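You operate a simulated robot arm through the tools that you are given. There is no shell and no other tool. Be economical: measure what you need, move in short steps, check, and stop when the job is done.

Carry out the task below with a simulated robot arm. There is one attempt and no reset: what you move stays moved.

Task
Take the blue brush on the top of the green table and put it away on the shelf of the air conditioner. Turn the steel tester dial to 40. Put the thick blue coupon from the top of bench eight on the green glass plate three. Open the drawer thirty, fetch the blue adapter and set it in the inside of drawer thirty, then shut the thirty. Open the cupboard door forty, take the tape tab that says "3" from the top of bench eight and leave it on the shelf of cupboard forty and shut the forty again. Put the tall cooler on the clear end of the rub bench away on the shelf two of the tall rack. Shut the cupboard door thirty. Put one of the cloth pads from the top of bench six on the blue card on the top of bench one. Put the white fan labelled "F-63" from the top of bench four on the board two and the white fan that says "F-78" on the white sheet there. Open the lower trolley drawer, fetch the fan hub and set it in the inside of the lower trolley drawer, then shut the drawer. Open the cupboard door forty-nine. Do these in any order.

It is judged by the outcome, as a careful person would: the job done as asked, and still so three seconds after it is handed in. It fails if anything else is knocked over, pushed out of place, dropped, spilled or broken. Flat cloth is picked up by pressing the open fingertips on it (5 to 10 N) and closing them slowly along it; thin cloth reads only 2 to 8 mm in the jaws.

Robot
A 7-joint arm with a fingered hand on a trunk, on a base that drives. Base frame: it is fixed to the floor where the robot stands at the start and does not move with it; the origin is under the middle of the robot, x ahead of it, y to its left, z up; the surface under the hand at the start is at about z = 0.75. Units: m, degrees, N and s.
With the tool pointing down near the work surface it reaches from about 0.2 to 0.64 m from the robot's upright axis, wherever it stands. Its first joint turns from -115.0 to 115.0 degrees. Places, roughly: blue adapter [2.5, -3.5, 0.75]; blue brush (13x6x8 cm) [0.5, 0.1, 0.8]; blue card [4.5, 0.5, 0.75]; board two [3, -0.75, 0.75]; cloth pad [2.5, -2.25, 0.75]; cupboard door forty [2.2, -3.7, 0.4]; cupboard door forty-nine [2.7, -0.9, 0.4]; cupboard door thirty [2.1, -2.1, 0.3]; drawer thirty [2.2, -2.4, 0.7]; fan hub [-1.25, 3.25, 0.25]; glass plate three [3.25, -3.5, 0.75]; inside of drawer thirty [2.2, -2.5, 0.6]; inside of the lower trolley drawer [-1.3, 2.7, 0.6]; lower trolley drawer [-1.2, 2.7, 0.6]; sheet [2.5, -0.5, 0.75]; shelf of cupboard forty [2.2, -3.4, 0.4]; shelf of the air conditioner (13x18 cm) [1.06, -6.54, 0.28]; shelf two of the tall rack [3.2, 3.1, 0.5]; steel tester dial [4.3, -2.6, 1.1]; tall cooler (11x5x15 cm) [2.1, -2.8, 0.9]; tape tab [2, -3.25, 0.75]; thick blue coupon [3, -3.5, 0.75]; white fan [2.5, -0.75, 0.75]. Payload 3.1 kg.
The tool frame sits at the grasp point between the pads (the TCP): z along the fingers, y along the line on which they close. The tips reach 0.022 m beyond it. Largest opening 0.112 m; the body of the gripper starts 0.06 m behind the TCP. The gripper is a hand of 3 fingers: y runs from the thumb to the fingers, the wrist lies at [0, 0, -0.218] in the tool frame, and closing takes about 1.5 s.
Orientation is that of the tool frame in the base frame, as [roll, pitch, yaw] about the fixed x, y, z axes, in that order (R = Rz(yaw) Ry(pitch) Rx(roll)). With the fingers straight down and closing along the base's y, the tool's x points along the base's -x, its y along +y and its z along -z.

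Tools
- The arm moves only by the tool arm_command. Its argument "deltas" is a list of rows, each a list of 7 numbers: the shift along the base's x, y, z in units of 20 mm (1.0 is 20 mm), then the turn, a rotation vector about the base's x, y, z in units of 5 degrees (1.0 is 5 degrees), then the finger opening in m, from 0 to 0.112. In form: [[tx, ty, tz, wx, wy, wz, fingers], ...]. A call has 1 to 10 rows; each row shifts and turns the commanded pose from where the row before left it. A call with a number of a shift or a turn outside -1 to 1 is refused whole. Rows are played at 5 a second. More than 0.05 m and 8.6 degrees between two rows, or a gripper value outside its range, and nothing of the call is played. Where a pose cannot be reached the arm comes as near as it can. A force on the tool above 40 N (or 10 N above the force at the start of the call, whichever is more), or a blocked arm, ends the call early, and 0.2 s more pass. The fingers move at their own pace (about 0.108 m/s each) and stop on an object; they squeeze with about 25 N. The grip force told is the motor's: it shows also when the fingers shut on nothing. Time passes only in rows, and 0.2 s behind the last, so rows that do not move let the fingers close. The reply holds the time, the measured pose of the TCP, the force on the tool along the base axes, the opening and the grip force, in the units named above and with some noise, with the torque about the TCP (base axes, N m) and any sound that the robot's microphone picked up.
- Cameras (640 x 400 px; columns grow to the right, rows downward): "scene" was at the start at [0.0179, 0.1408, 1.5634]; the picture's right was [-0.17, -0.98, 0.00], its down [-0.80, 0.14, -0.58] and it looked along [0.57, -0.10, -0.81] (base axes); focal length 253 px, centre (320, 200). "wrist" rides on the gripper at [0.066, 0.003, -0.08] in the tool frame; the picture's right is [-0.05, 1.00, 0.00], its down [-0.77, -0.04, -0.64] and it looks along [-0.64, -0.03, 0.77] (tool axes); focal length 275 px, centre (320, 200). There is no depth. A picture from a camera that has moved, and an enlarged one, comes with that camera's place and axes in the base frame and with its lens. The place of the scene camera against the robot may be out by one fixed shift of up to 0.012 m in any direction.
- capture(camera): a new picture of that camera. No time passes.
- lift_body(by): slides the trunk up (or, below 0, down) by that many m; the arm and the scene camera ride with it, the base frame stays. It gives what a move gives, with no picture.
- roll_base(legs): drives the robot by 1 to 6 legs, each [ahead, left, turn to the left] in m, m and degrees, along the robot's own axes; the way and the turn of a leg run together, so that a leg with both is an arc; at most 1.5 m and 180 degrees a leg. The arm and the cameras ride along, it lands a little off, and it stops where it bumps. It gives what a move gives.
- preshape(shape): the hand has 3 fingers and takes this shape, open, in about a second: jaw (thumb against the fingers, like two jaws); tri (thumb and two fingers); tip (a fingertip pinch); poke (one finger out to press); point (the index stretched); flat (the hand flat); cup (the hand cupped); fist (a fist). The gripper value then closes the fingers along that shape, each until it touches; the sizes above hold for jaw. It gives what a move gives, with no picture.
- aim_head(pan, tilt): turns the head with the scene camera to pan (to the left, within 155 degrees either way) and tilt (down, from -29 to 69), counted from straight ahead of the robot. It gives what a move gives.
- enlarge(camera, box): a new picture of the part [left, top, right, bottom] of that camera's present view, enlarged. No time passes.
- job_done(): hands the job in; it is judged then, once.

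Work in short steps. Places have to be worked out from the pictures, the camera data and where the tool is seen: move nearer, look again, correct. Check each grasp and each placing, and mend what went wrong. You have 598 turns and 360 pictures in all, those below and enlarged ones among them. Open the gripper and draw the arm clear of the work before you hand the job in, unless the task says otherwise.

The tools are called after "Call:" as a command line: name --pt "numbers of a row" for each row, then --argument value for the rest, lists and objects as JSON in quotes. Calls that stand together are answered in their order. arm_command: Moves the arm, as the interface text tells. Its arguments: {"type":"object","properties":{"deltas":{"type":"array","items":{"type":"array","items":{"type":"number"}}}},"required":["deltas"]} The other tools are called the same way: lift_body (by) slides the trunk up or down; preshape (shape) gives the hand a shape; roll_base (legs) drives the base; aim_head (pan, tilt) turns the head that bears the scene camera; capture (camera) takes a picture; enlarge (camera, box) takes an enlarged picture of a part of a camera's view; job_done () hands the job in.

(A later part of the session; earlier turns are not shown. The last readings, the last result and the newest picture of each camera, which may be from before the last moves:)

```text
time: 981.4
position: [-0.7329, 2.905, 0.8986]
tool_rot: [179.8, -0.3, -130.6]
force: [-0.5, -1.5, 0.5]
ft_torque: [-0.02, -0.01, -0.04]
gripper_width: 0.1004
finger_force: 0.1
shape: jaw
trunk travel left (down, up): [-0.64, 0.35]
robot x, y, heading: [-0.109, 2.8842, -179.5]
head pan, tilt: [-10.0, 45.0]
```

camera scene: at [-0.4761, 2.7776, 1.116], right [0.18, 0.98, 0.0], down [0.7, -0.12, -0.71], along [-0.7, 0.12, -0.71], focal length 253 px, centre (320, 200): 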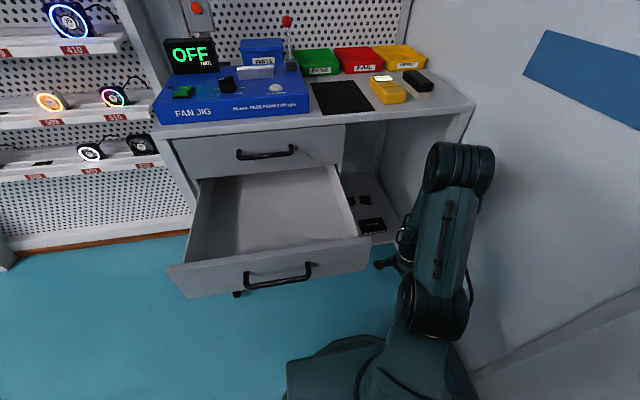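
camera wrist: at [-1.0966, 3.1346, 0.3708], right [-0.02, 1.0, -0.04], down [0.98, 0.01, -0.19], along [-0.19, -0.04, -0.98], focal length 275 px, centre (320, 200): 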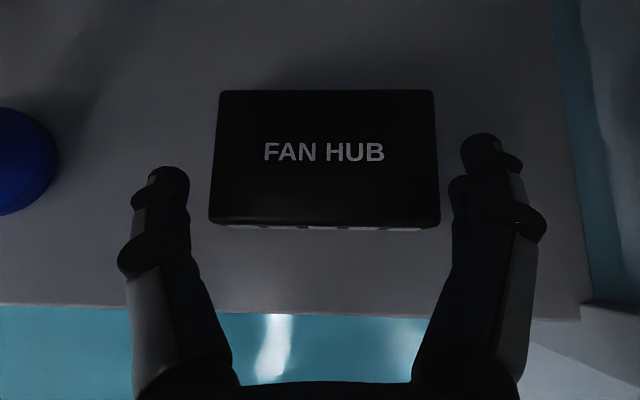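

Posture good. Pre-rotate the hand, turn the robot −25°, then lower the trunk beside the drawer.

Call:
arm_command --pt "0 0 0 0 0 1 0.1" --pt "0 0 0 0 0 1 0.1" --pt "0 0 0 0 0 1 0.1" --pt "0 0 0 0 0 1 0.1" --pt "0 0 0 0 0 1 0.1" --pt "0 0 0 0 0 1 0.1" --pt "0 0 0 0 0 1 0.1"

Call:
arm_command --pt "0 0 0 0 0 1 0.1" --pt "0 0 0 0 0 1 0.1" --pt "0 0 0 0 0 1 0.1" --pt "0 0 0 0 0 1 0.1" --pt "0 0 0 0 0 1 0.1" --pt "0 0 0 0 0 1 0.1" --pt "0 0 0 0 0 0.7 0.1"

Call:
roll_base --legs '[[0, 0, -25]]'

Call:
lift_body --by -0.4

Call:
capture --camera "scene"

```text
time: 983.0
position: [-0.7328, 2.9054, 0.9008]
tool_rot: [179.9, -0.4, -95.6]
force: [-0.8, -0.7, -0.6]
ft_torque: [0.0, 0.04, 0.0]
gripper_width: 0.1
finger_force: 0.1
shape: jaw
trunk travel left (down, up): [-0.64, 0.35]
robot x, y, heading: [-0.1131, 2.8863, -179.6]
head pan, tilt: [-10.0, 45.0]
```

```text
time: 984.6
position: [-0.7326, 2.9048, 0.8998]
tool_rot: [179.9, -0.4, -62.0]
force: [-0.4, -0.3, -0.3]
ft_torque: [0.03, -0.01, 0.02]
gripper_width: 0.1003
finger_force: 0.1
shape: jaw
trunk travel left (down, up): [-0.64, 0.35]
robot x, y, heading: [-0.11, 2.8835, -179.7]
head pan, tilt: [-10.0, 45.0]
```

```text
time: 986.3
position: [-0.6683, 3.1636, 0.8992]
tool_rot: [179.8, -0.4, -86.9]
force: [0.2, 0.7, 0.3]
ft_torque: [-0.03, 0.01, 0.05]
gripper_width: 0.1001
finger_force: 0.1
shape: jaw
trunk travel left (down, up): [-0.64, 0.35]
robot x, y, heading: [-0.1119, 2.8881, 155.5]
head pan, tilt: [-10.0, 45.0]
```

```text
time: 990.1
position: [-0.6677, 3.1629, 0.4992]
tool_rot: [179.9, -0.4, -86.9]
force: [0.4, 0.0, 0.1]
ft_torque: [0.0, 0.03, 0.01]
gripper_width: 0.1001
finger_force: 0.0
shape: jaw
trunk travel left (down, up): [-0.24, 0.75]
robot x, y, heading: [-0.1132, 2.8871, 155.4]
head pan, tilt: [-10.0, 45.0]
```

```text
143 pictures are left
camera scene: at [-0.1802, 2.7693, 1.116], right [0.57, 0.82, 0.0], down [0.58, -0.4, -0.71], along [-0.58, 0.4, -0.71], focal length 253 px, centre (320, 200)
```

scene: 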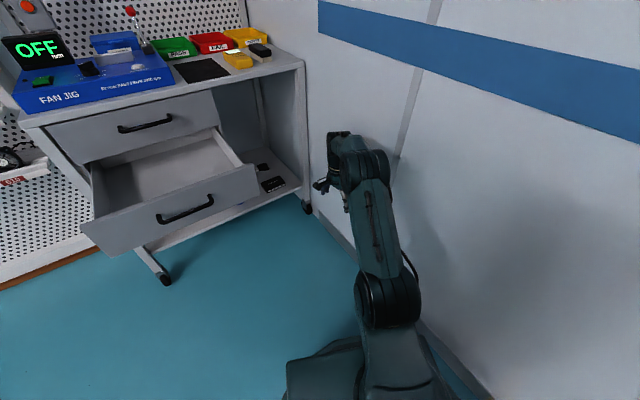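

Call:
lift_body --by -0.15

Call:
roll_base --legs '[[0.2, 0.1, 0]]'

Call:
capture --camera "wrist"

Call:
capture --camera "scene"

```text
time: 991.9
position: [-0.6677, 3.1634, 0.349]
tool_rot: [179.8, -0.4, -86.9]
force: [-0.1, -0.6, 0.9]
ft_torque: [0.03, -0.01, -0.01]
gripper_width: 0.1001
finger_force: 0.1
shape: jaw
trunk travel left (down, up): [-0.09, 0.9]
robot x, y, heading: [-0.1096, 2.8846, 155.4]
head pan, tilt: [-10.0, 45.0]
```

```text
time: 993.6
position: [-0.8883, 3.1593, 0.3497]
tool_rot: [179.9, -0.4, -87.1]
force: [0.2, 0.2, -0.7]
ft_torque: [-0.04, 0.03, 0.01]
gripper_width: 0.1004
finger_force: 0.0
shape: jaw
trunk travel left (down, up): [-0.09, 0.9]
robot x, y, heading: [-0.3315, 2.8836, 155.2]
head pan, tilt: [-10.0, 45.0]
```

```text
142 pictures are left
camera wrist: at [-0.8862, 3.0932, 0.4296], right [-1.0, 0.0, 0.0], down [0.0, 0.78, 0.63], along [0.0, 0.63, -0.78], focal length 275 px, centre (320, 200)
```

wrist: 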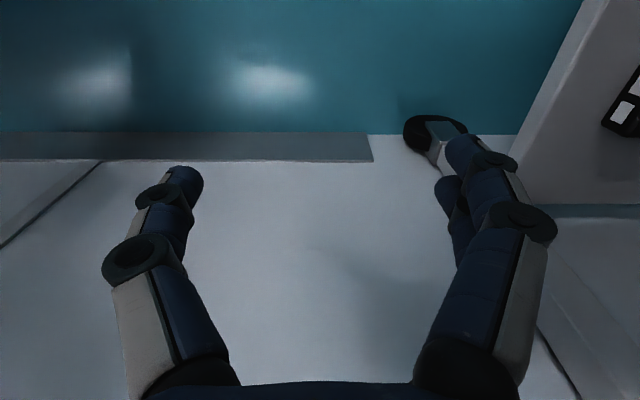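

```text
141 pictures are left
camera scene: at [-0.4005, 2.7626, 0.966], right [0.57, 0.82, 0.0], down [0.58, -0.4, -0.71], along [-0.58, 0.4, -0.71], focal length 253 px, centre (320, 200)
```

scene: 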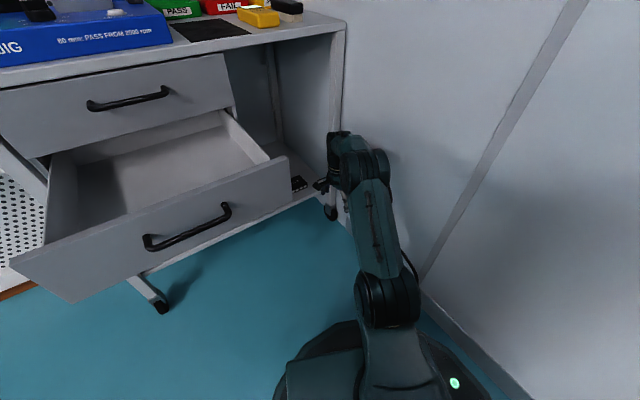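

Call:
roll_base --legs '[[0.14, 0.085, 0]]'

Call:
capture --camera "wrist"

Call:
capture --camera "scene"

```text
time: 995.0
position: [-1.049, 3.1403, 0.3492]
tool_rot: [179.9, -0.4, -87.0]
force: [0.1, 0.3, -0.3]
ft_torque: [0.03, -0.02, -0.01]
gripper_width: 0.1002
finger_force: 0.0
shape: jaw
trunk travel left (down, up): [-0.09, 0.9]
robot x, y, heading: [-0.491, 2.8576, 155.3]
head pan, tilt: [-10.0, 45.0]
```

```text
140 pictures are left
camera wrist: at [-1.0484, 3.0739, 0.4296], right [-1.0, 0.0, 0.0], down [0.0, 0.78, 0.63], along [0.0, 0.63, -0.78], focal length 275 px, centre (320, 200)
```

wrist: 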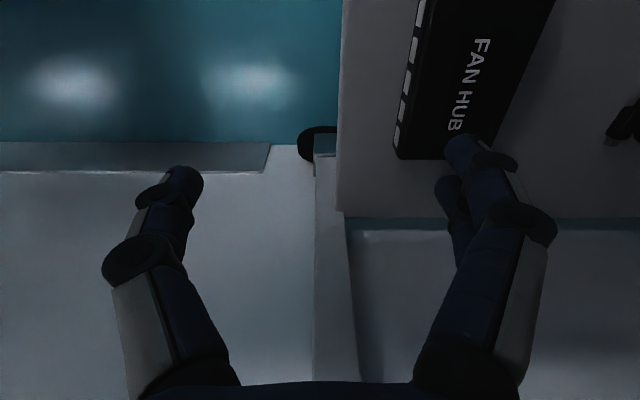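

```text
139 pictures are left
camera scene: at [-0.5626, 2.7434, 0.966], right [0.57, 0.82, 0.0], down [0.58, -0.4, -0.71], along [-0.58, 0.4, -0.71], focal length 253 px, centre (320, 200)
```

scene: 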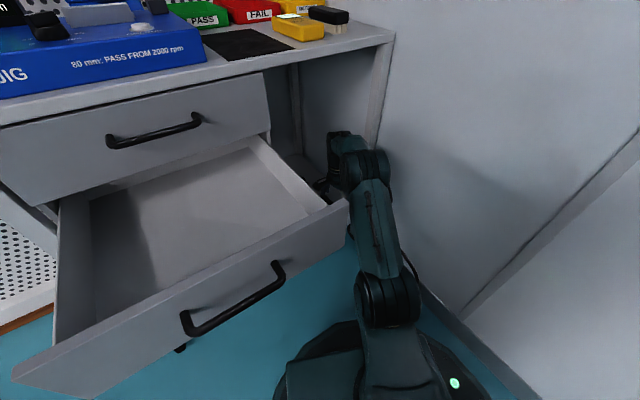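

Call:
roll_base --legs '[[0.055, 0.03, 0]]'

Call:
arm_command --pt "-0.5 -0.2 0 0 0 0 0.1" --pt "-0.5 -0.2 0 0 0 0 0.1" --pt "-0.5 -0.2 0 0 0 0 0.1"

Call:
capture --camera "wrist"

```text
time: 996.0
position: [-1.1112, 3.138, 0.3498]
tool_rot: [179.9, -0.6, -87.2]
force: [0.5, -0.2, -0.7]
ft_torque: [-0.01, 0.0, 0.01]
gripper_width: 0.1003
finger_force: 0.0
shape: jaw
trunk travel left (down, up): [-0.09, 0.9]
robot x, y, heading: [-0.5542, 2.8572, 155.4]
head pan, tilt: [-10.0, 45.0]
```

```text
time: 996.8
position: [-1.1393, 3.1306, 0.3488]
tool_rot: [179.8, -0.7, -87.5]
force: [0.4, 0.0, -1.5]
ft_torque: [0.02, 0.01, 0.03]
gripper_width: 0.1002
finger_force: 0.1
shape: jaw
trunk travel left (down, up): [-0.09, 0.9]
robot x, y, heading: [-0.5552, 2.8576, 154.8]
head pan, tilt: [-10.0, 45.0]
```

```text
138 pictures are left
camera wrist: at [-1.1395, 3.0645, 0.4291], right [-1.0, 0.0, 0.0], down [0.01, 0.78, 0.63], along [0.0, 0.63, -0.78], focal length 275 px, centre (320, 200)
```

wrist: 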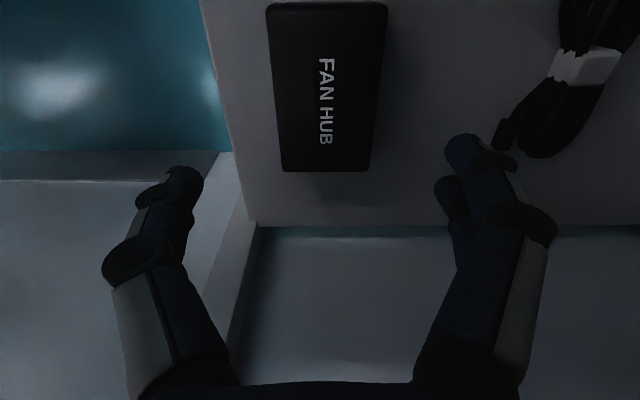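

Well aligned. Lower with the trunk, then the last bit with the arm.

Call:
lift_body --by -0.085

Call:
arm_command --pt "-0.2 0 -0.4 0 0 0 0.1" --pt "0 0 -0.4 0 0 0 0.1" --pt "0 0 -0.3 0 0 0 0.1"

Call:
capture --camera "wrist"

```text
time: 998.0
position: [-1.1415, 3.1237, 0.2636]
tool_rot: [179.9, -0.3, -87.2]
force: [-0.4, 0.1, 0.3]
ft_torque: [0.0, -0.02, -0.04]
gripper_width: 0.1001
finger_force: 0.0
shape: jaw
trunk travel left (down, up): [-0.005, 0.985]
robot x, y, heading: [-0.554, 2.8573, 155.6]
head pan, tilt: [-10.0, 45.0]
```

```text
time: 998.8
position: [-1.1445, 3.1242, 0.2427]
tool_rot: [179.8, -0.4, -87.2]
force: [-0.3, 0.6, 0.2]
ft_torque: [0.0, 0.0, -0.01]
gripper_width: 0.1003
finger_force: 0.0
shape: jaw
trunk travel left (down, up): [-0.005, 0.985]
robot x, y, heading: [-0.5518, 2.8588, 155.4]
head pan, tilt: [-10.0, 45.0]
```

```text
137 pictures are left
camera wrist: at [-1.144, 3.0577, 0.3227], right [-1.0, 0.0, 0.0], down [0.0, 0.78, 0.63], along [0.0, 0.63, -0.78], focal length 275 px, centre (320, 200)
```

wrist: 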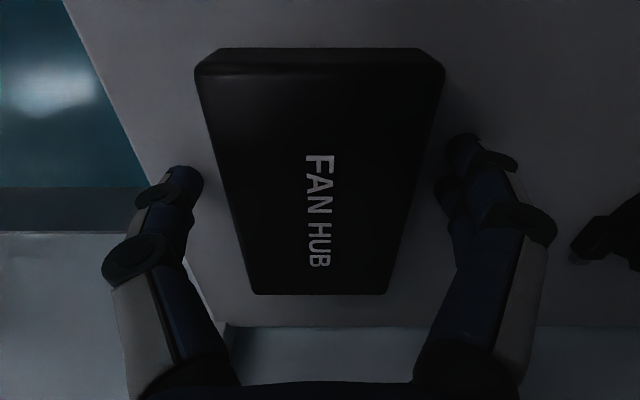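

Call:
arm_command --pt "0 0 0 0 0 0 0.08" --pt "0 0 0 0 0 0 0.06" --pt "0 0 0 0 0 0 0.05" --pt "0 0 0 0 0 0 0.05" --pt "0 0 0 0 0 0 0.05"

Call:
lift_body --by 0.1

Call:
capture --camera "wrist"

```text
time: 1000.0
position: [-1.1441, 3.1226, 0.2421]
tool_rot: [180.0, -0.4, -87.3]
force: [-1.0, -0.7, 0.7]
ft_torque: [0.01, 0.03, 0.01]
gripper_width: 0.064
finger_force: 25.3
shape: jaw
trunk travel left (down, up): [-0.005, 0.985]
robot x, y, heading: [-0.5574, 2.8587, 155.4]
head pan, tilt: [-10.0, 45.0]
```

```text
time: 1001.3
position: [-1.1443, 3.1236, 0.343]
tool_rot: [179.9, -0.4, -87.1]
force: [-0.1, -0.2, -1.2]
ft_torque: [0.01, 0.0, 0.01]
gripper_width: 0.064
finger_force: 24.7
shape: jaw
trunk travel left (down, up): [-0.105, 0.885]
robot x, y, heading: [-0.5544, 2.858, 155.0]
head pan, tilt: [-10.0, 45.0]
```

```text
136 pictures are left
camera wrist: at [-1.144, 3.0577, 0.4229], right [-1.0, 0.0, 0.0], down [0.0, 0.78, 0.63], along [0.0, 0.63, -0.78], focal length 275 px, centre (320, 200)
```

wrist: 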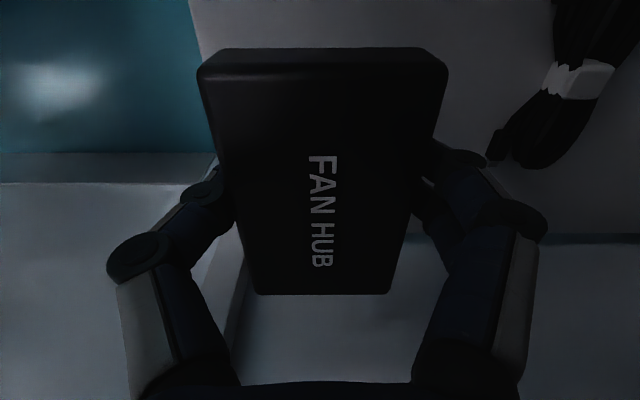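

Hub held. Reverse out, raise the trunk, turn back to face the trolley.

Call:
roll_base --legs '[[-0.055, -0.03, 0], [-0.14, -0.085, 0], [-0.2, -0.1, 0]]'

Call:
lift_body --by 0.4

Call:
lift_body --by 0.1

Call:
roll_base --legs '[[0, 0, 24.6], [0, 0.18, 0]]'

Call:
capture --camera "scene"

```text
time: 1004.6
position: [-0.6987, 3.1539, 0.3421]
tool_rot: [179.9, -0.4, -87.3]
force: [0.3, 0.8, -0.6]
ft_torque: [0.0, 0.02, -0.01]
gripper_width: 0.0642
finger_force: 24.3
shape: jaw
trunk travel left (down, up): [-0.105, 0.885]
robot x, y, heading: [-0.1077, 2.8888, 155.5]
head pan, tilt: [-10.0, 45.0]
```

```text
time: 1008.5
position: [-0.6983, 3.1546, 0.7416]
tool_rot: [180.0, -0.3, -87.2]
force: [0.8, -0.8, -1.9]
ft_torque: [-0.02, 0.01, 0.01]
gripper_width: 0.0643
finger_force: 25.2
shape: jaw
trunk travel left (down, up): [-0.505, 0.485]
robot x, y, heading: [-0.1083, 2.8873, 155.1]
head pan, tilt: [-10.0, 45.0]
```

```text
time: 1009.8
position: [-0.6991, 3.1552, 0.843]
tool_rot: [179.9, -0.4, -87.2]
force: [-0.3, 0.3, -0.9]
ft_torque: [-0.02, -0.01, -0.03]
gripper_width: 0.0644
finger_force: 25.0
shape: jaw
trunk travel left (down, up): [-0.605, 0.385]
robot x, y, heading: [-0.1121, 2.8856, 155.2]
head pan, tilt: [-10.0, 45.0]
```

```text
time: 1012.6
position: [-0.7576, 2.7051, 0.8422]
tool_rot: [179.9, -0.2, -62.7]
force: [-0.4, -0.4, -0.5]
ft_torque: [0.03, 0.02, 0.0]
gripper_width: 0.0643
finger_force: 25.3
shape: jaw
trunk travel left (down, up): [-0.605, 0.385]
robot x, y, heading: [-0.1072, 2.7052, 179.6]
head pan, tilt: [-10.0, 45.0]
```

```text
135 pictures are left
camera scene: at [-0.1256, 2.5663, 1.4809], right [0.18, 0.98, 0.0], down [0.7, -0.13, -0.71], along [-0.7, 0.13, -0.71], focal length 253 px, centre (320, 200)
```

scene: 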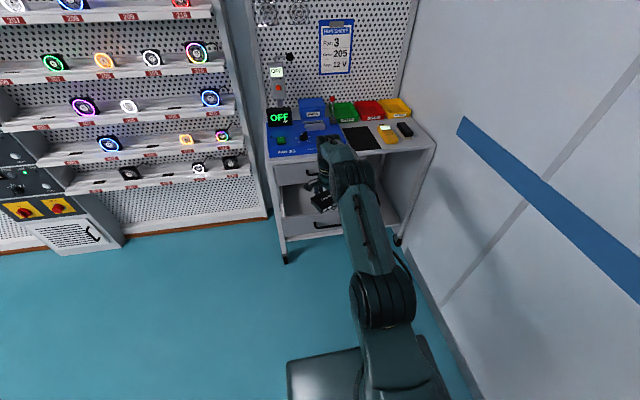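

Call:
arm_command --pt "0 0 0 0 0 -1 0.05" --pt "0 0 0 0 0 -1 0.05" --pt "0 0 0 0 0 -1 0.05" --pt "0 0 0 0 0 -1 0.05" --pt "0 0 0 0 0 -1 0.05"

Call:
roll_base --legs '[[0.14, 0, 0]]'

Call:
capture --camera "wrist"

```text
time: 1013.8
position: [-0.7583, 2.7043, 0.8417]
tool_rot: [179.9, -0.2, -87.8]
force: [0.6, 0.1, -0.7]
ft_torque: [-0.02, 0.03, 0.0]
gripper_width: 0.064
finger_force: 24.4
shape: jaw
trunk travel left (down, up): [-0.605, 0.385]
robot x, y, heading: [-0.1121, 2.7062, 179.5]
head pan, tilt: [-10.0, 45.0]
```

```text
time: 1015.1
position: [-0.9015, 2.7068, 0.8416]
tool_rot: [-180.0, -0.4, -87.8]
force: [-0.5, 0.6, -1.0]
ft_torque: [0.01, 0.0, 0.01]
gripper_width: 0.0644
finger_force: 25.0
shape: jaw
trunk travel left (down, up): [-0.605, 0.385]
robot x, y, heading: [-0.2546, 2.7083, 179.3]
head pan, tilt: [-10.0, 45.0]
```

```text
134 pictures are left
camera wrist: at [-0.9017, 2.6401, 0.922], right [-1.0, 0.01, 0.0], down [0.01, 0.78, 0.63], along [0.01, 0.63, -0.78], focal length 275 px, centre (320, 200)
```

wrist: 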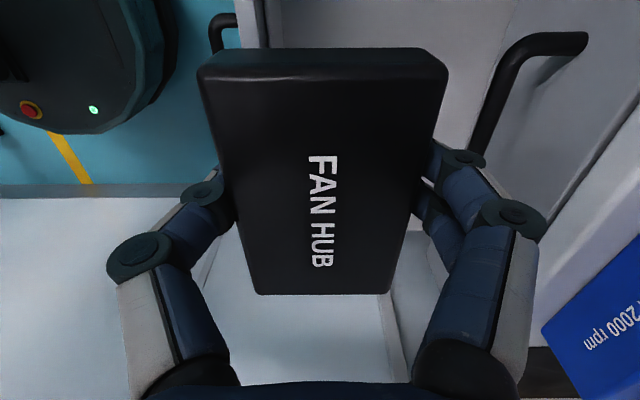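

The drawer seems less open than before. Look carefully from the head camera.

Call:
aim_head --pan 25 --tilt 45

Call:
capture --camera "scene"

Call:
enlarge --camera "scene" --box '[340, 120, 500, 270]'

```text
time: 1016.1
position: [-0.8998, 2.7062, 0.842]
tool_rot: [179.9, -0.3, -87.8]
force: [-0.1, -0.1, -1.2]
ft_torque: [0.01, 0.02, 0.02]
gripper_width: 0.0641
finger_force: 25.1
shape: jaw
trunk travel left (down, up): [-0.605, 0.385]
robot x, y, heading: [-0.2514, 2.7064, 179.6]
head pan, tilt: [25.0, 45.0]
```

```text
133 pictures are left
camera scene: at [-0.2628, 2.5199, 1.481], right [-0.42, 0.91, 0.0], down [0.64, 0.29, -0.71], along [-0.64, -0.29, -0.71], focal length 253 px, centre (320, 200)
```

scene: 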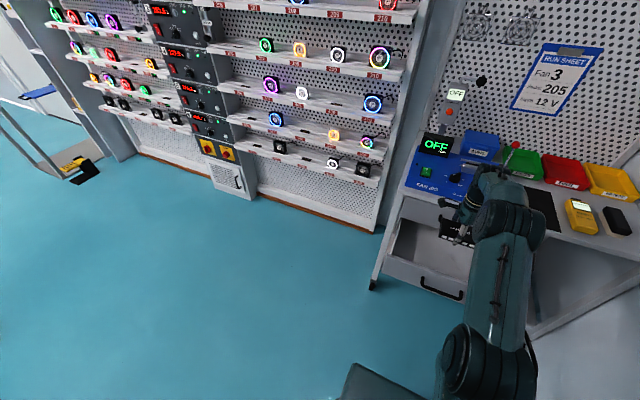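

```text
2.67 times, centred on (420, 195) of scene
camera zoom: at [-0.2628, 2.5199, 1.481], right [-0.42, 0.91, 0.0], down [0.64, 0.29, -0.71], along [-0.64, -0.29, -0.71], focal length 675 px, centre (53, 213)
```

zoom: 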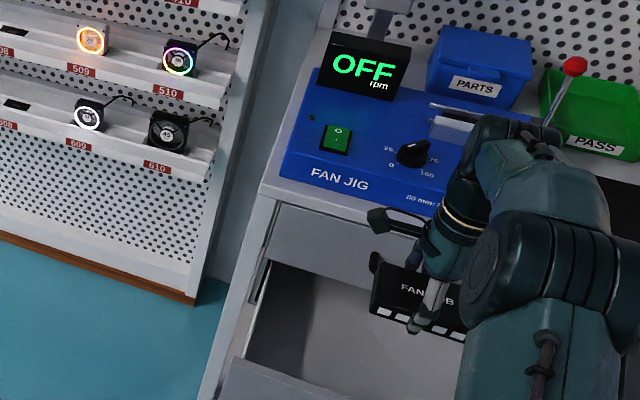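

Clearances are ~2 cm each side at x≈−0.918; lower there carefully using the trunk.

Call:
arm_command --pt "-0.8 0 0 0 0 0 0.05" --pt "0 0 0 0 0 0 0.05"

Call:
lift_body --by -0.08

Call:
capture --camera "wrist"

Call:
enlarge --camera "scene" --box '[340, 90, 500, 240]'

```text
time: 1016.7
position: [-0.9153, 2.7066, 0.8435]
tool_rot: [179.9, -0.3, -87.8]
force: [0.0, -0.4, -0.7]
ft_torque: [-0.04, 0.0, 0.0]
gripper_width: 0.0642
finger_force: 24.6
shape: jaw
trunk travel left (down, up): [-0.605, 0.385]
robot x, y, heading: [-0.2541, 2.7085, 179.7]
head pan, tilt: [25.0, 45.0]
```

```text
time: 1017.9
position: [-0.9164, 2.7071, 0.7627]
tool_rot: [179.9, -0.4, -87.9]
force: [0.5, -0.2, -1.1]
ft_torque: [-0.01, 0.01, 0.04]
gripper_width: 0.0637
finger_force: 24.9
shape: jaw
trunk travel left (down, up): [-0.525, 0.465]
robot x, y, heading: [-0.2549, 2.7069, 179.8]
head pan, tilt: [25.0, 45.0]
```

```text
131 pictures are left
camera wrist: at [-0.9163, 2.6408, 0.8433], right [-1.0, 0.01, 0.0], down [0.01, 0.78, 0.63], along [0.0, 0.63, -0.78], focal length 275 px, centre (320, 200)
```

wrist: 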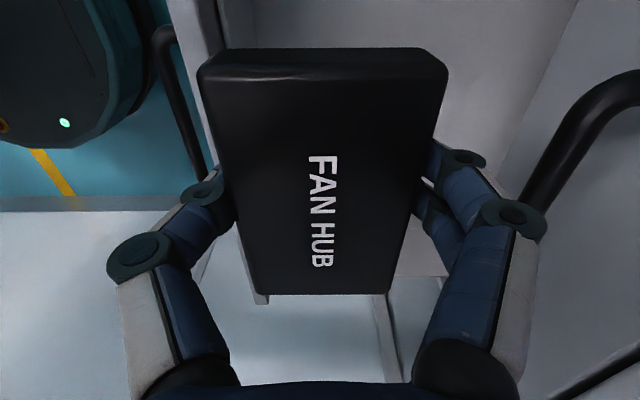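

```text
2.67 times, centred on (420, 165) of scene
camera zoom: at [-0.2626, 2.5199, 1.401], right [-0.42, 0.91, 0.0], down [0.64, 0.3, -0.71], along [-0.64, -0.3, -0.71], focal length 675 px, centre (53, 293)
```

zoom: 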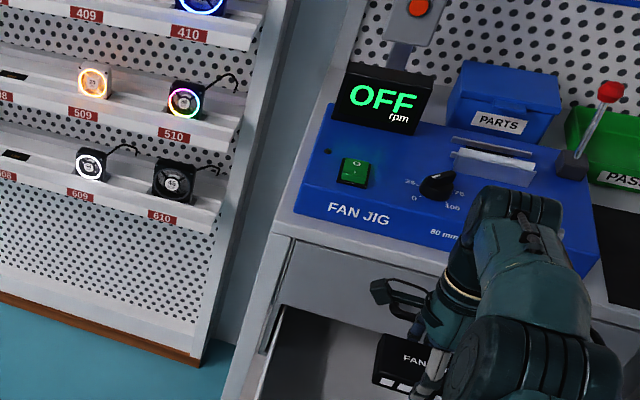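

The front panel is close to the thumb. I'll lower just enough for the thumb to catch behind the panel and use it to push the drawer further open.

Call:
arm_command --pt "-0.5 0 0 0 0 0 0.05" --pt "0 0 0 0 0 0 0.05"

Call:
lift_body --by -0.065

Call:
capture --camera "wrist"

```text
time: 1018.5
position: [-0.9186, 2.7066, 0.7624]
tool_rot: [179.9, -0.3, -87.8]
force: [-0.3, -0.1, -0.6]
ft_torque: [-0.01, 0.03, 0.01]
gripper_width: 0.0642
finger_force: 24.5
shape: jaw
out of reach, approached as far as the arm can: row 1
trunk travel left (down, up): [-0.525, 0.465]
robot x, y, heading: [-0.2542, 2.7092, 179.6]
head pan, tilt: [25.0, 45.0]
```

```text
time: 1019.5
position: [-0.9179, 2.707, 0.6969]
tool_rot: [179.9, -0.3, -87.7]
force: [-0.6, 0.2, -1.4]
ft_torque: [-0.02, -0.04, -0.01]
gripper_width: 0.0641
finger_force: 25.3
shape: jaw
trunk travel left (down, up): [-0.46, 0.53]
robot x, y, heading: [-0.2543, 2.7096, 179.8]
head pan, tilt: [25.0, 45.0]
```

```text
129 pictures are left
camera wrist: at [-0.9186, 2.6402, 0.7774], right [-1.0, 0.01, 0.0], down [0.01, 0.78, 0.63], along [0.0, 0.63, -0.78], focal length 275 px, centre (320, 200)
```

wrist: 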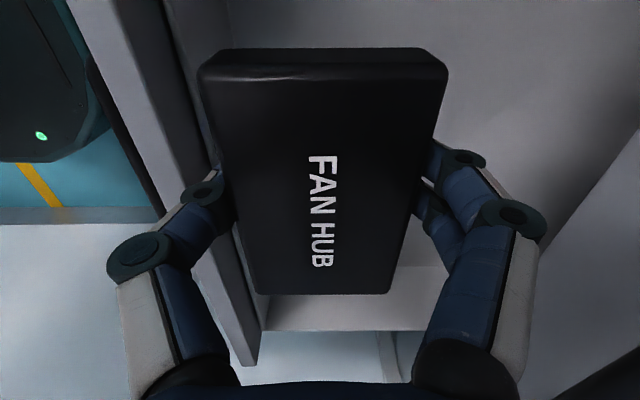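

Call:
roll_base --legs '[[-0.09, 0, 0]]'

Call:
capture --camera "wrist"

```text
time: 1020.6
position: [-0.8264, 2.7052, 0.6978]
tool_rot: [179.9, -0.3, -87.8]
force: [0.1, 0.7, -0.7]
ft_torque: [-0.02, 0.03, 0.0]
gripper_width: 0.064
finger_force: 25.3
shape: jaw
trunk travel left (down, up): [-0.46, 0.53]
robot x, y, heading: [-0.1608, 2.7069, 179.4]
head pan, tilt: [25.0, 45.0]
```

```text
128 pictures are left
camera wrist: at [-0.8281, 2.6392, 0.7779], right [-1.0, 0.01, 0.0], down [0.01, 0.78, 0.63], along [0.0, 0.63, -0.78], focal length 275 px, centre (320, 200)
```

wrist: 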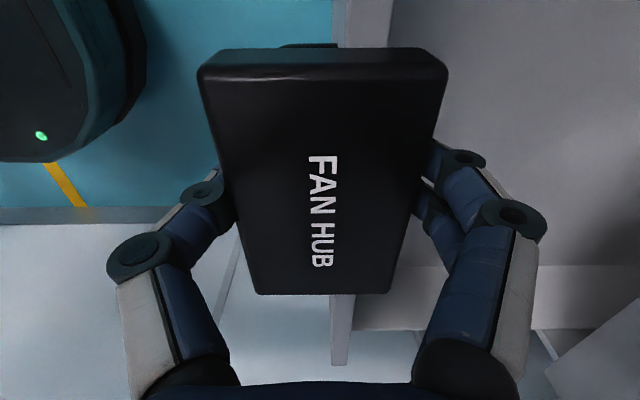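

The hub cleared the panel top (z<0.667), so the panel is at x −0.83…−0.853. Return and lower fully at x≈−0.922.

Call:
roll_base --legs '[[0.097, 0, 0]]'

Call:
lift_body --by -0.04

Call:
capture --camera "wrist"

```text
time: 1021.8
position: [-0.9264, 2.7047, 0.6958]
tool_rot: [179.9, -0.3, -87.7]
force: [-0.2, 0.0, -1.0]
ft_torque: [-0.01, 0.01, 0.04]
gripper_width: 0.0641
finger_force: 25.4
shape: jaw
trunk travel left (down, up): [-0.46, 0.53]
robot x, y, heading: [-0.2603, 2.7063, 179.9]
head pan, tilt: [25.0, 45.0]
```

```text
time: 1022.6
position: [-0.9266, 2.7052, 0.6569]
tool_rot: [179.9, -0.3, -87.7]
force: [0.4, 0.3, -1.0]
ft_torque: [-0.01, -0.02, 0.01]
gripper_width: 0.0643
finger_force: 24.9
shape: jaw
trunk travel left (down, up): [-0.42, 0.57]
robot x, y, heading: [-0.2606, 2.7048, 179.6]
head pan, tilt: [25.0, 45.0]
```

```text
127 pictures are left
camera wrist: at [-0.9263, 2.6393, 0.7374], right [-1.0, 0.01, 0.0], down [0.01, 0.78, 0.63], along [0.0, 0.63, -0.78], focal length 275 px, centre (320, 200)
```

wrist: 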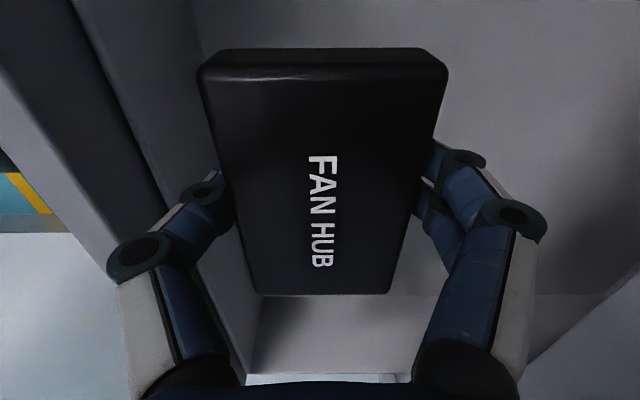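

Call:
arm_command --pt "0 0 -0.4 0 0 0 0.05" --pt "0 0 -0.4 0 0 0 0.05" --pt "0 0 -0.3 0 0 0 0.05" --pt "0 0 -0.3 0 0 0 0.05" --pt "0 0 -0.3 0 0 0 0.05" --pt "0 0 -0.3 0 0 0 0.05" --pt "0 0 -0.3 0 0 0 0.05" --pt "0 0 -0.3 0 0 0 0.05"

Call:
capture --camera "wrist"

```text
time: 1024.4
position: [-0.9256, 2.7051, 0.6043]
tool_rot: [179.9, -0.2, -87.7]
force: [-0.3, -0.7, -0.7]
ft_torque: [-0.02, 0.0, 0.01]
gripper_width: 0.064
finger_force: 25.1
shape: jaw
trunk travel left (down, up): [-0.42, 0.57]
robot x, y, heading: [-0.2614, 2.7055, 179.6]
head pan, tilt: [25.0, 45.0]
```

```text
126 pictures are left
camera wrist: at [-0.9261, 2.6388, 0.6847], right [-1.0, 0.01, 0.0], down [0.01, 0.78, 0.63], along [0.0, 0.63, -0.78], focal length 275 px, centre (320, 200)
```

wrist: 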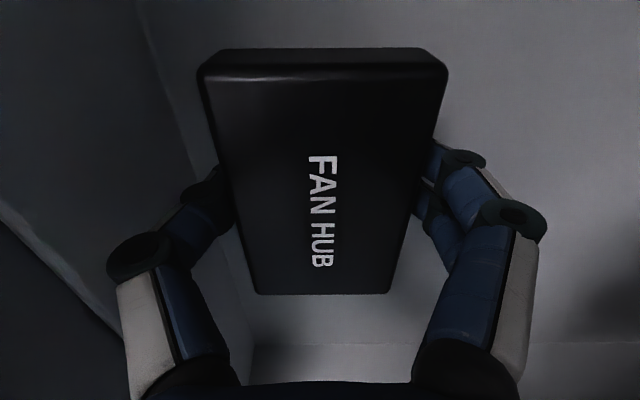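

Call:
arm_command --pt "0 0 -0.2 0 0 0 0.05" --pt "0 0 -0.2 0 0 0 0.05" --pt "0 0 -0.2 0 0 0 0.05" --pt "0 0 -0.2 0 0 0 0.05" --pt "0 0 -0.2 0 0 0 0.05" --pt "0 0 -0.2 0 0 0 0.05" --pt "0 0 -0.2 0 0 0 0.05" --pt "0 0 -0.2 0 0 0 0.05"

```text
time: 1026.2
position: [-0.9282, 2.7066, 0.584]
tool_rot: [178.9, -0.4, -87.7]
force: [-1.8, -1.3, 26.3]
ft_torque: [0.08, -0.97, -0.01]
gripper_width: 0.0621
finger_force: 24.2
shape: jaw
trunk travel left (down, up): [-0.42, 0.57]
robot x, y, heading: [-0.2627, 2.705, 180.0]
head pan, tilt: [25.0, 45.0]
stopped in row 8: the force on the tool passed its limit at 45 N (the readings are from after the stop); the commanded pose is now the measured one
```

Contact with the drawer floor. Release and rise.

Call:
arm_command --pt "0 0 0.12 0 0 0 0.066" --pt "0 0 0 0 0 0 0.074" --pt "0 0 0 0 0 0 0.078" --pt "0 0 0 0 0 0 0.078" --pt "0 0 0.5 0 0 0 0.078" --pt "0 0 1 0 0 0 0.078"

Call:
lift_body --by 0.2

Call:
capture --camera "wrist"

```text
time: 1027.6
position: [-0.9274, 2.7049, 0.611]
tool_rot: [179.4, -0.3, -87.7]
force: [-0.5, 1.0, 0.6]
ft_torque: [0.01, -0.01, 0.01]
gripper_width: 0.0776
finger_force: 0.0
shape: jaw
trunk travel left (down, up): [-0.42, 0.57]
robot x, y, heading: [-0.2621, 2.7071, 179.9]
head pan, tilt: [25.0, 45.0]
```

```text
time: 1029.7
position: [-0.9291, 2.7052, 0.8118]
tool_rot: [179.4, -0.3, -87.7]
force: [-0.6, 0.4, -0.4]
ft_torque: [0.02, 0.0, -0.02]
gripper_width: 0.0778
finger_force: 0.2
shape: jaw
trunk travel left (down, up): [-0.62, 0.37]
robot x, y, heading: [-0.2627, 2.7044, 180.0]
head pan, tilt: [25.0, 45.0]
```

```text
125 pictures are left
camera wrist: at [-0.9285, 2.6384, 0.8913], right [-1.0, 0.01, 0.01], down [0.01, 0.78, 0.63], along [0.0, 0.63, -0.78], focal length 275 px, centre (320, 200)
```

wrist: 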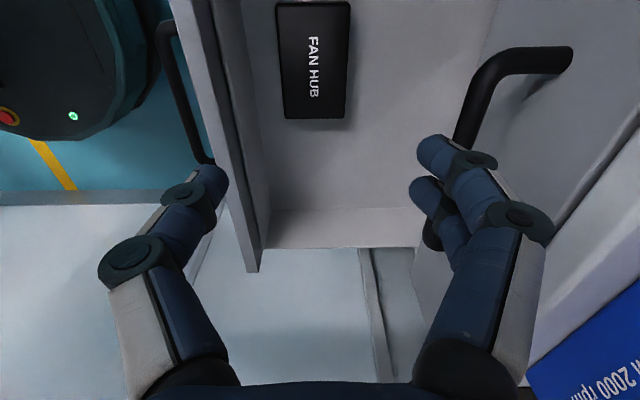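

Hub is in the drawer. Now close it: back off, reorient to a 50° forward tilt with closed fingers, lower to panel height, and push.

Call:
roll_base --legs '[[-0.27, 0, 0]]'

Call:
arm_command --pt "0 0 0 0 0 -1 0" --pt "0 0 0 0 0 -1 0" --pt "0 0 0 0 0 -1 0" --pt "0 0 0 0 0 -1 0" --pt "0 0 0 0 0 -1 0" --pt "0 0 0 0 0 -1 0" --pt "0 0 0 0 0 -1 0" --pt "0 0 0 0 0 -1 0" --pt "0 0 0 0 0 -1 0" --pt "0 0 0 0 0 -1 0"

Call:
arm_command --pt "0 0 0 0 0 -1 0" --pt "0 0 0 0 0 -1 0" --pt "0 0 0 0 0 -1 0" --pt "0 0 0 0 0 -1 0" --pt "0 0 0 0 0 -1 0" --pt "0 0 0 0 0 -1 0" --pt "0 0 0 0 0 -1 0" --pt "0 0 0 0 0 -1 0" --pt "0 0 0 0 1 0 0" --pt "0 0 0 0 1 0 0"

Call:
arm_command --pt "0 0 0 0 1 0 0" --pt "0 0 0 0 1 0 0" --pt "0 0 0 0 1 0 0" --pt "0 0 0 0 1 0 0" --pt "0 0 0 0 1 0 0" --pt "0 0 0 0 1 0 0" --pt "0 0 0 0 1 0 0" --pt "0 0 0 0 1 0 0"

Call:
lift_body --by -0.18

Call:
aim_head --pan 10 --tilt 45

Call:
capture --camera "scene"

```text
time: 1031.7
position: [-0.657, 2.7007, 0.8126]
tool_rot: [179.3, -0.2, -87.4]
force: [0.9, 0.4, -0.1]
ft_torque: [0.05, 0.0, 0.03]
gripper_width: 0.0776
finger_force: 0.0
shape: jaw
trunk travel left (down, up): [-0.62, 0.37]
robot x, y, heading: [0.0094, 2.7067, -179.8]
head pan, tilt: [25.0, 45.0]
```

```text
time: 1033.9
position: [-0.6566, 2.7001, 0.8116]
tool_rot: [179.5, -0.2, -137.5]
force: [-0.1, -0.3, -0.9]
ft_torque: [-0.03, 0.02, -0.01]
gripper_width: 0.0
finger_force: 24.7
shape: jaw
trunk travel left (down, up): [-0.62, 0.37]
robot x, y, heading: [0.0127, 2.7058, -179.9]
head pan, tilt: [25.0, 45.0]
```

```text
time: 1036.1
position: [-0.6565, 2.7, 0.8118]
tool_rot: [178.9, -10.4, -177.4]
force: [-0.1, -0.4, 0.0]
ft_torque: [0.01, 0.01, 0.02]
gripper_width: 0.0
finger_force: 25.2
shape: jaw
trunk travel left (down, up): [-0.62, 0.37]
robot x, y, heading: [0.0059, 2.7053, -180.1]
head pan, tilt: [25.0, 45.0]
```

```text
time: 1037.9
position: [-0.6575, 2.7001, 0.8118]
tool_rot: [176.2, -50.3, -175.9]
force: [0.2, 0.0, 0.8]
ft_torque: [-0.05, 0.03, -0.02]
gripper_width: 0.0001
finger_force: 24.4
shape: jaw
trunk travel left (down, up): [-0.62, 0.37]
robot x, y, heading: [0.0087, 2.7025, -180.0]
head pan, tilt: [25.0, 45.0]
```

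```text
time: 1039.9
position: [-0.6564, 2.7007, 0.6312]
tool_rot: [176.3, -50.3, -175.9]
force: [-0.5, 0.1, 0.5]
ft_torque: [0.02, -0.02, 0.03]
gripper_width: 0.0003
finger_force: 25.2
shape: jaw
trunk travel left (down, up): [-0.44, 0.55]
robot x, y, heading: [0.0119, 2.7075, -179.9]
head pan, tilt: [25.0, 45.0]
```

```text
time: 1040.6
position: [-0.6558, 2.6993, 0.6317]
tool_rot: [176.4, -50.2, -176.0]
force: [0.1, 0.4, -0.1]
ft_torque: [0.01, 0.0, -0.02]
gripper_width: 0.0
finger_force: 24.4
shape: jaw
trunk travel left (down, up): [-0.44, 0.55]
robot x, y, heading: [0.0115, 2.7035, -179.7]
head pan, tilt: [10.0, 45.0]
```

```text
124 pictures are left
camera scene: at [-0.0035, 2.5395, 1.316], right [-0.18, 0.98, 0.0], down [0.7, 0.12, -0.71], along [-0.7, -0.12, -0.71], focal length 253 px, centre (320, 200)
```

scene: 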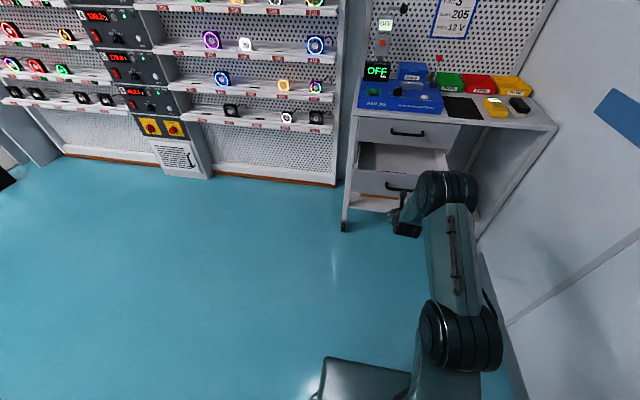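

Call:
roll_base --legs '[[0.29, 0, 0]]'

Call:
arm_command --pt "-0.4 0 0 0 0 0 0" --pt "-0.4 0 0 0 0 0 0" --pt "-0.4 0 0 0 0 0 0" --pt "-0.4 0 0 0 0 0 0" --pt "-0.4 0 0 0 0 0 0" --pt "-0.3 0 0 0 0 0 0" --pt "-0.3 0 0 0 0 0 0"

Call:
capture --camera "scene"

Call:
capture --camera "wrist"

```text
time: 1042.6
position: [-0.9423, 2.7042, 0.6313]
tool_rot: [176.3, -50.2, -176.3]
force: [-1.1, -0.6, 0.3]
ft_torque: [0.03, -0.01, -0.01]
gripper_width: 0.0
finger_force: 24.8
shape: jaw
trunk travel left (down, up): [-0.44, 0.55]
robot x, y, heading: [-0.2747, 2.7064, 179.9]
head pan, tilt: [10.0, 45.0]
```

```text
time: 1044.2
position: [-0.9919, 2.7021, 0.6314]
tool_rot: [176.4, -50.0, -176.1]
force: [26.6, -2.7, 2.3]
ft_torque: [-0.17, -0.11, -0.13]
gripper_width: 0.0002
finger_force: 24.8
shape: jaw
trunk travel left (down, up): [-0.44, 0.55]
robot x, y, heading: [-0.2782, 2.7099, 179.6]
head pan, tilt: [10.0, 45.0]
```

```text
123 pictures are left
camera scene: at [-0.2866, 2.5397, 1.316], right [-0.17, 0.99, 0.0], down [0.69, 0.12, -0.71], along [-0.7, -0.12, -0.7], focal length 253 px, centre (320, 200)
```

scene: 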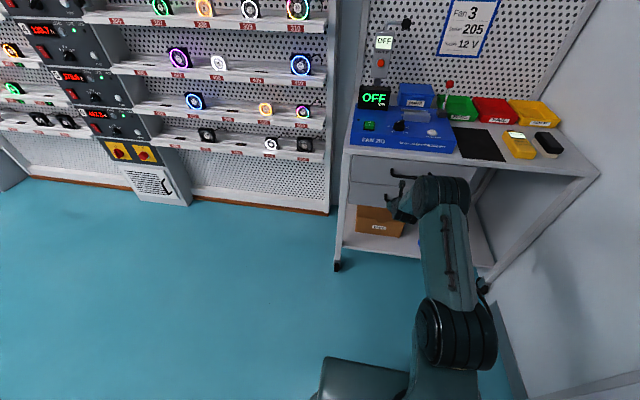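

```text
122 pictures are left
camera wrist: at [-0.9722, 2.7018, 0.7332], right [0.01, 1.0, 0.01], down [0.98, -0.01, -0.18], along [-0.18, 0.01, -0.98], focal length 275 px, centre (320, 200)
```

wrist: 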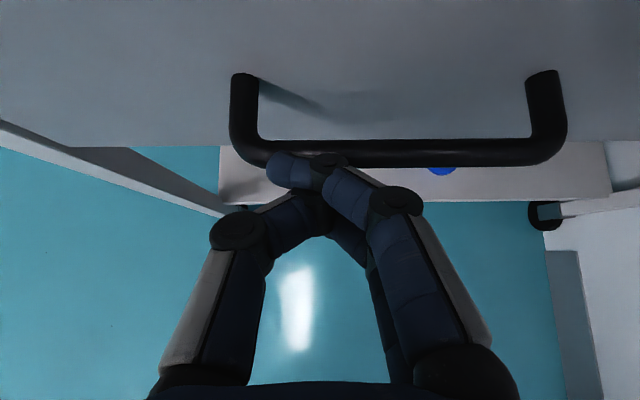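

Call:
roll_base --legs '[[-0.25, 0, 0]]'

Call:
enlarge --camera "scene" --box '[310, 90, 510, 250]'

Call:
capture --camera "wrist"

```text
time: 1046.0
position: [-0.7471, 2.7049, 0.6322]
tool_rot: [176.4, -50.2, -176.3]
force: [-0.6, 0.2, -0.1]
ft_torque: [0.0, 0.03, -0.01]
gripper_width: 0.0001
finger_force: 24.9
shape: jaw
trunk travel left (down, up): [-0.44, 0.55]
robot x, y, heading: [-0.0291, 2.7061, 179.4]
head pan, tilt: [10.0, 45.0]
```

```text
2.50 times, centred on (410, 170) of scene
camera zoom: at [-0.0428, 2.5387, 1.316], right [-0.17, 0.99, 0.0], down [0.7, 0.12, -0.71], along [-0.7, -0.12, -0.71], focal length 633 px, centre (95, 275)
```

zoom: 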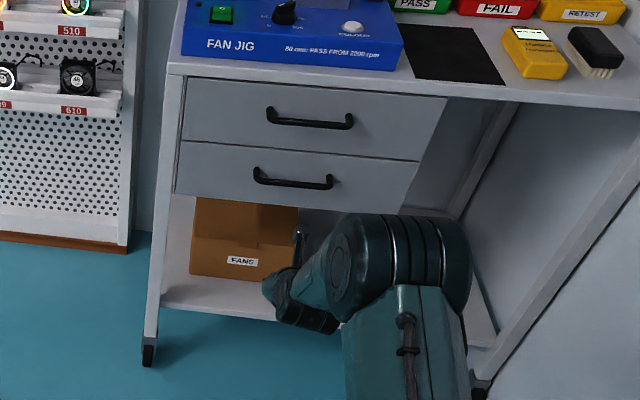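

```text
120 pictures are left
camera wrist: at [-0.7272, 2.7038, 0.7336], right [0.02, 1.0, 0.01], down [0.98, -0.02, -0.19], along [-0.19, 0.01, -0.98], focal length 275 px, centre (320, 200)
```

wrist: 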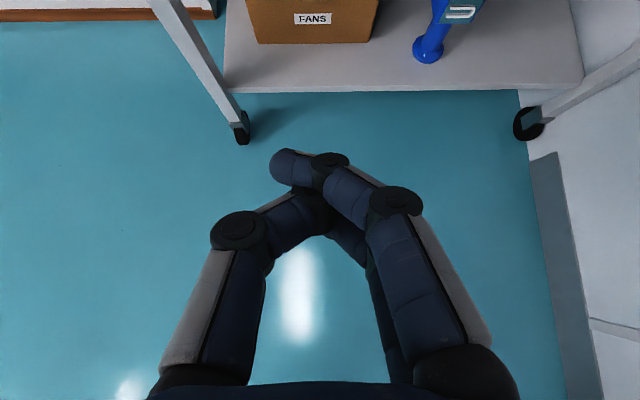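

Both trolley drawers are flush: hub job done. Now the tall cooler. Raise trunk, bring the tool vertical and retract; also check the ladder.

Call:
lift_body --by 0.4

Call:
arm_command --pt "0.3 0 0.2 0 -1 0 0.05" --pt "0.3 0 0.2 0 -1 0 0.05" --pt "0.3 0 0.2 0 -1 0 0.08" --pt "0.4 0 0.2 0 -1 0 0.08" --pt "0.5 0 0.2 0 -1 0 0.08" --pt "0.6 0 0 0 -1 0 0.08" --pt "0.6 0 0 0 -1 0 0.08" --pt "0.6 0 0 0 -1 0 0.08" --pt "0.7 0 0 0 -1 0 0.08" --pt "0.7 0 0 0 -1 0 0.08"

Call:
arm_command --pt "1 0 0 0 0 0 0.08" --pt "1 0 0 0 0 0 0.08" --pt "1 0 0 0 0 0 0.08" --pt "1 0 0 0 0 0 0.08" --pt "1 0 0 0 0 0 0.08" --pt "1 0 0 0 0 0 0.08"

Call:
aim_head --pan -130 --tilt 35

Call:
capture --camera "scene"

```text
time: 1049.9
position: [-0.7469, 2.7051, 1.0308]
tool_rot: [176.4, -50.2, -176.5]
force: [-0.5, -0.2, -0.4]
ft_torque: [0.04, -0.02, -0.05]
gripper_width: 0.0001
finger_force: 25.3
shape: jaw
trunk travel left (down, up): [-0.84, 0.15]
robot x, y, heading: [-0.0249, 2.701, 179.8]
head pan, tilt: [10.0, 45.0]
```

```text
time: 1052.1
position: [-0.6475, 2.7056, 1.0532]
tool_rot: [179.0, -0.2, -177.7]
force: [-0.8, -0.1, -0.2]
ft_torque: [-0.07, 0.0, -0.01]
gripper_width: 0.0794
finger_force: 0.1
shape: jaw
trunk travel left (down, up): [-0.84, 0.15]
robot x, y, heading: [-0.03, 2.7043, 179.6]
head pan, tilt: [10.0, 45.0]
```

```text
time: 1053.5
position: [-0.5287, 2.7058, 1.0528]
tool_rot: [179.1, -0.3, -177.7]
force: [0.6, 0.5, 0.1]
ft_torque: [0.02, 0.05, -0.01]
gripper_width: 0.0796
finger_force: 0.1
shape: jaw
trunk travel left (down, up): [-0.84, 0.15]
robot x, y, heading: [-0.028, 2.704, 179.6]
head pan, tilt: [10.0, 45.0]
```

```text
time: 1055.7
position: [-0.5291, 2.7055, 1.0529]
tool_rot: [179.0, -0.3, -177.7]
force: [-1.0, -0.1, 0.7]
ft_torque: [0.01, 0.01, 0.0]
gripper_width: 0.0798
finger_force: 0.1
shape: jaw
trunk travel left (down, up): [-0.84, 0.15]
robot x, y, heading: [-0.0294, 2.6996, 179.7]
head pan, tilt: [-130.0, 35.0]
```

```text
119 pictures are left
camera scene: at [0.0938, 2.6193, 1.7308], right [0.76, -0.65, 0.0], down [-0.37, -0.44, -0.82], along [0.53, 0.62, -0.57], focal length 253 px, centre (320, 200)
```

scene: 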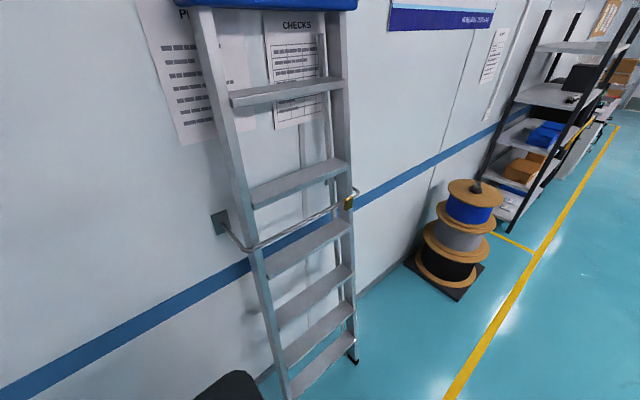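

Ladder is fine (chained to the wall). Drive south through the lane and then to the west end of island 2 for the cooler.

Call:
roll_base --legs '[[0, 0, 90.3], [1.4, -0.22, 0], [1.45, 0, 0], [1.45, 0, 0], [1.2, 0, 0], [0, 0, 90]]'

Call:
roll_base --legs '[[1.2, 0, 0]]'

Call:
aim_head --pan 0 --tilt 35

Call:
capture --camera "scene"

```text
time: 1089.6
position: [0.4004, -2.7512, 1.0525]
tool_rot: [179.0, -0.3, 4.8]
force: [-0.6, 1.0, -0.1]
ft_torque: [0.01, 0.0, -0.02]
gripper_width: 0.0797
finger_force: 0.0
shape: jaw
trunk travel left (down, up): [-0.84, 0.15]
robot x, y, heading: [-0.0985, -2.7745, 1.8]
head pan, tilt: [-130.0, 35.0]
```

```text
time: 1095.7
position: [1.6002, -2.7069, 1.0529]
tool_rot: [179.0, -0.3, 4.8]
force: [0.9, -0.3, 0.5]
ft_torque: [0.02, -0.03, -0.01]
gripper_width: 0.0796
finger_force: 0.1
shape: jaw
trunk travel left (down, up): [-0.84, 0.15]
robot x, y, heading: [1.1039, -2.7309, 2.1]
head pan, tilt: [-130.0, 35.0]
```

```text
time: 1097.8
position: [1.6001, -2.7057, 1.0535]
tool_rot: [179.0, -0.3, 4.8]
force: [0.0, -0.3, 0.1]
ft_torque: [-0.01, -0.01, -0.02]
gripper_width: 0.0794
finger_force: 0.1
shape: jaw
trunk travel left (down, up): [-0.84, 0.15]
robot x, y, heading: [1.1002, -2.7244, 2.5]
head pan, tilt: [0.0, 35.0]
```

```text
118 pictures are left
camera scene: at [1.1286, -2.5741, 1.7308], right [0.04, -1.0, 0.0], down [-0.57, -0.02, -0.82], along [0.82, 0.03, -0.57], focal length 253 px, centre (320, 200)
```

scene: 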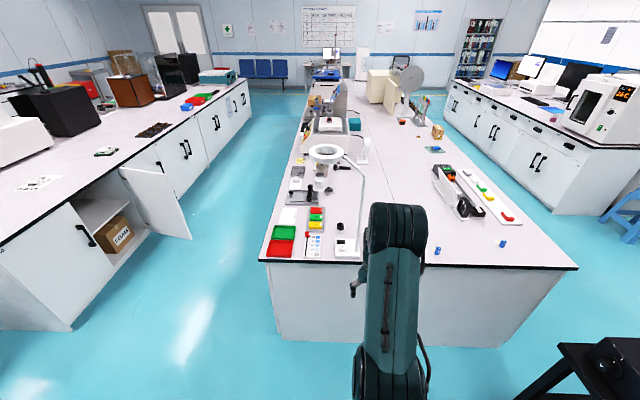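

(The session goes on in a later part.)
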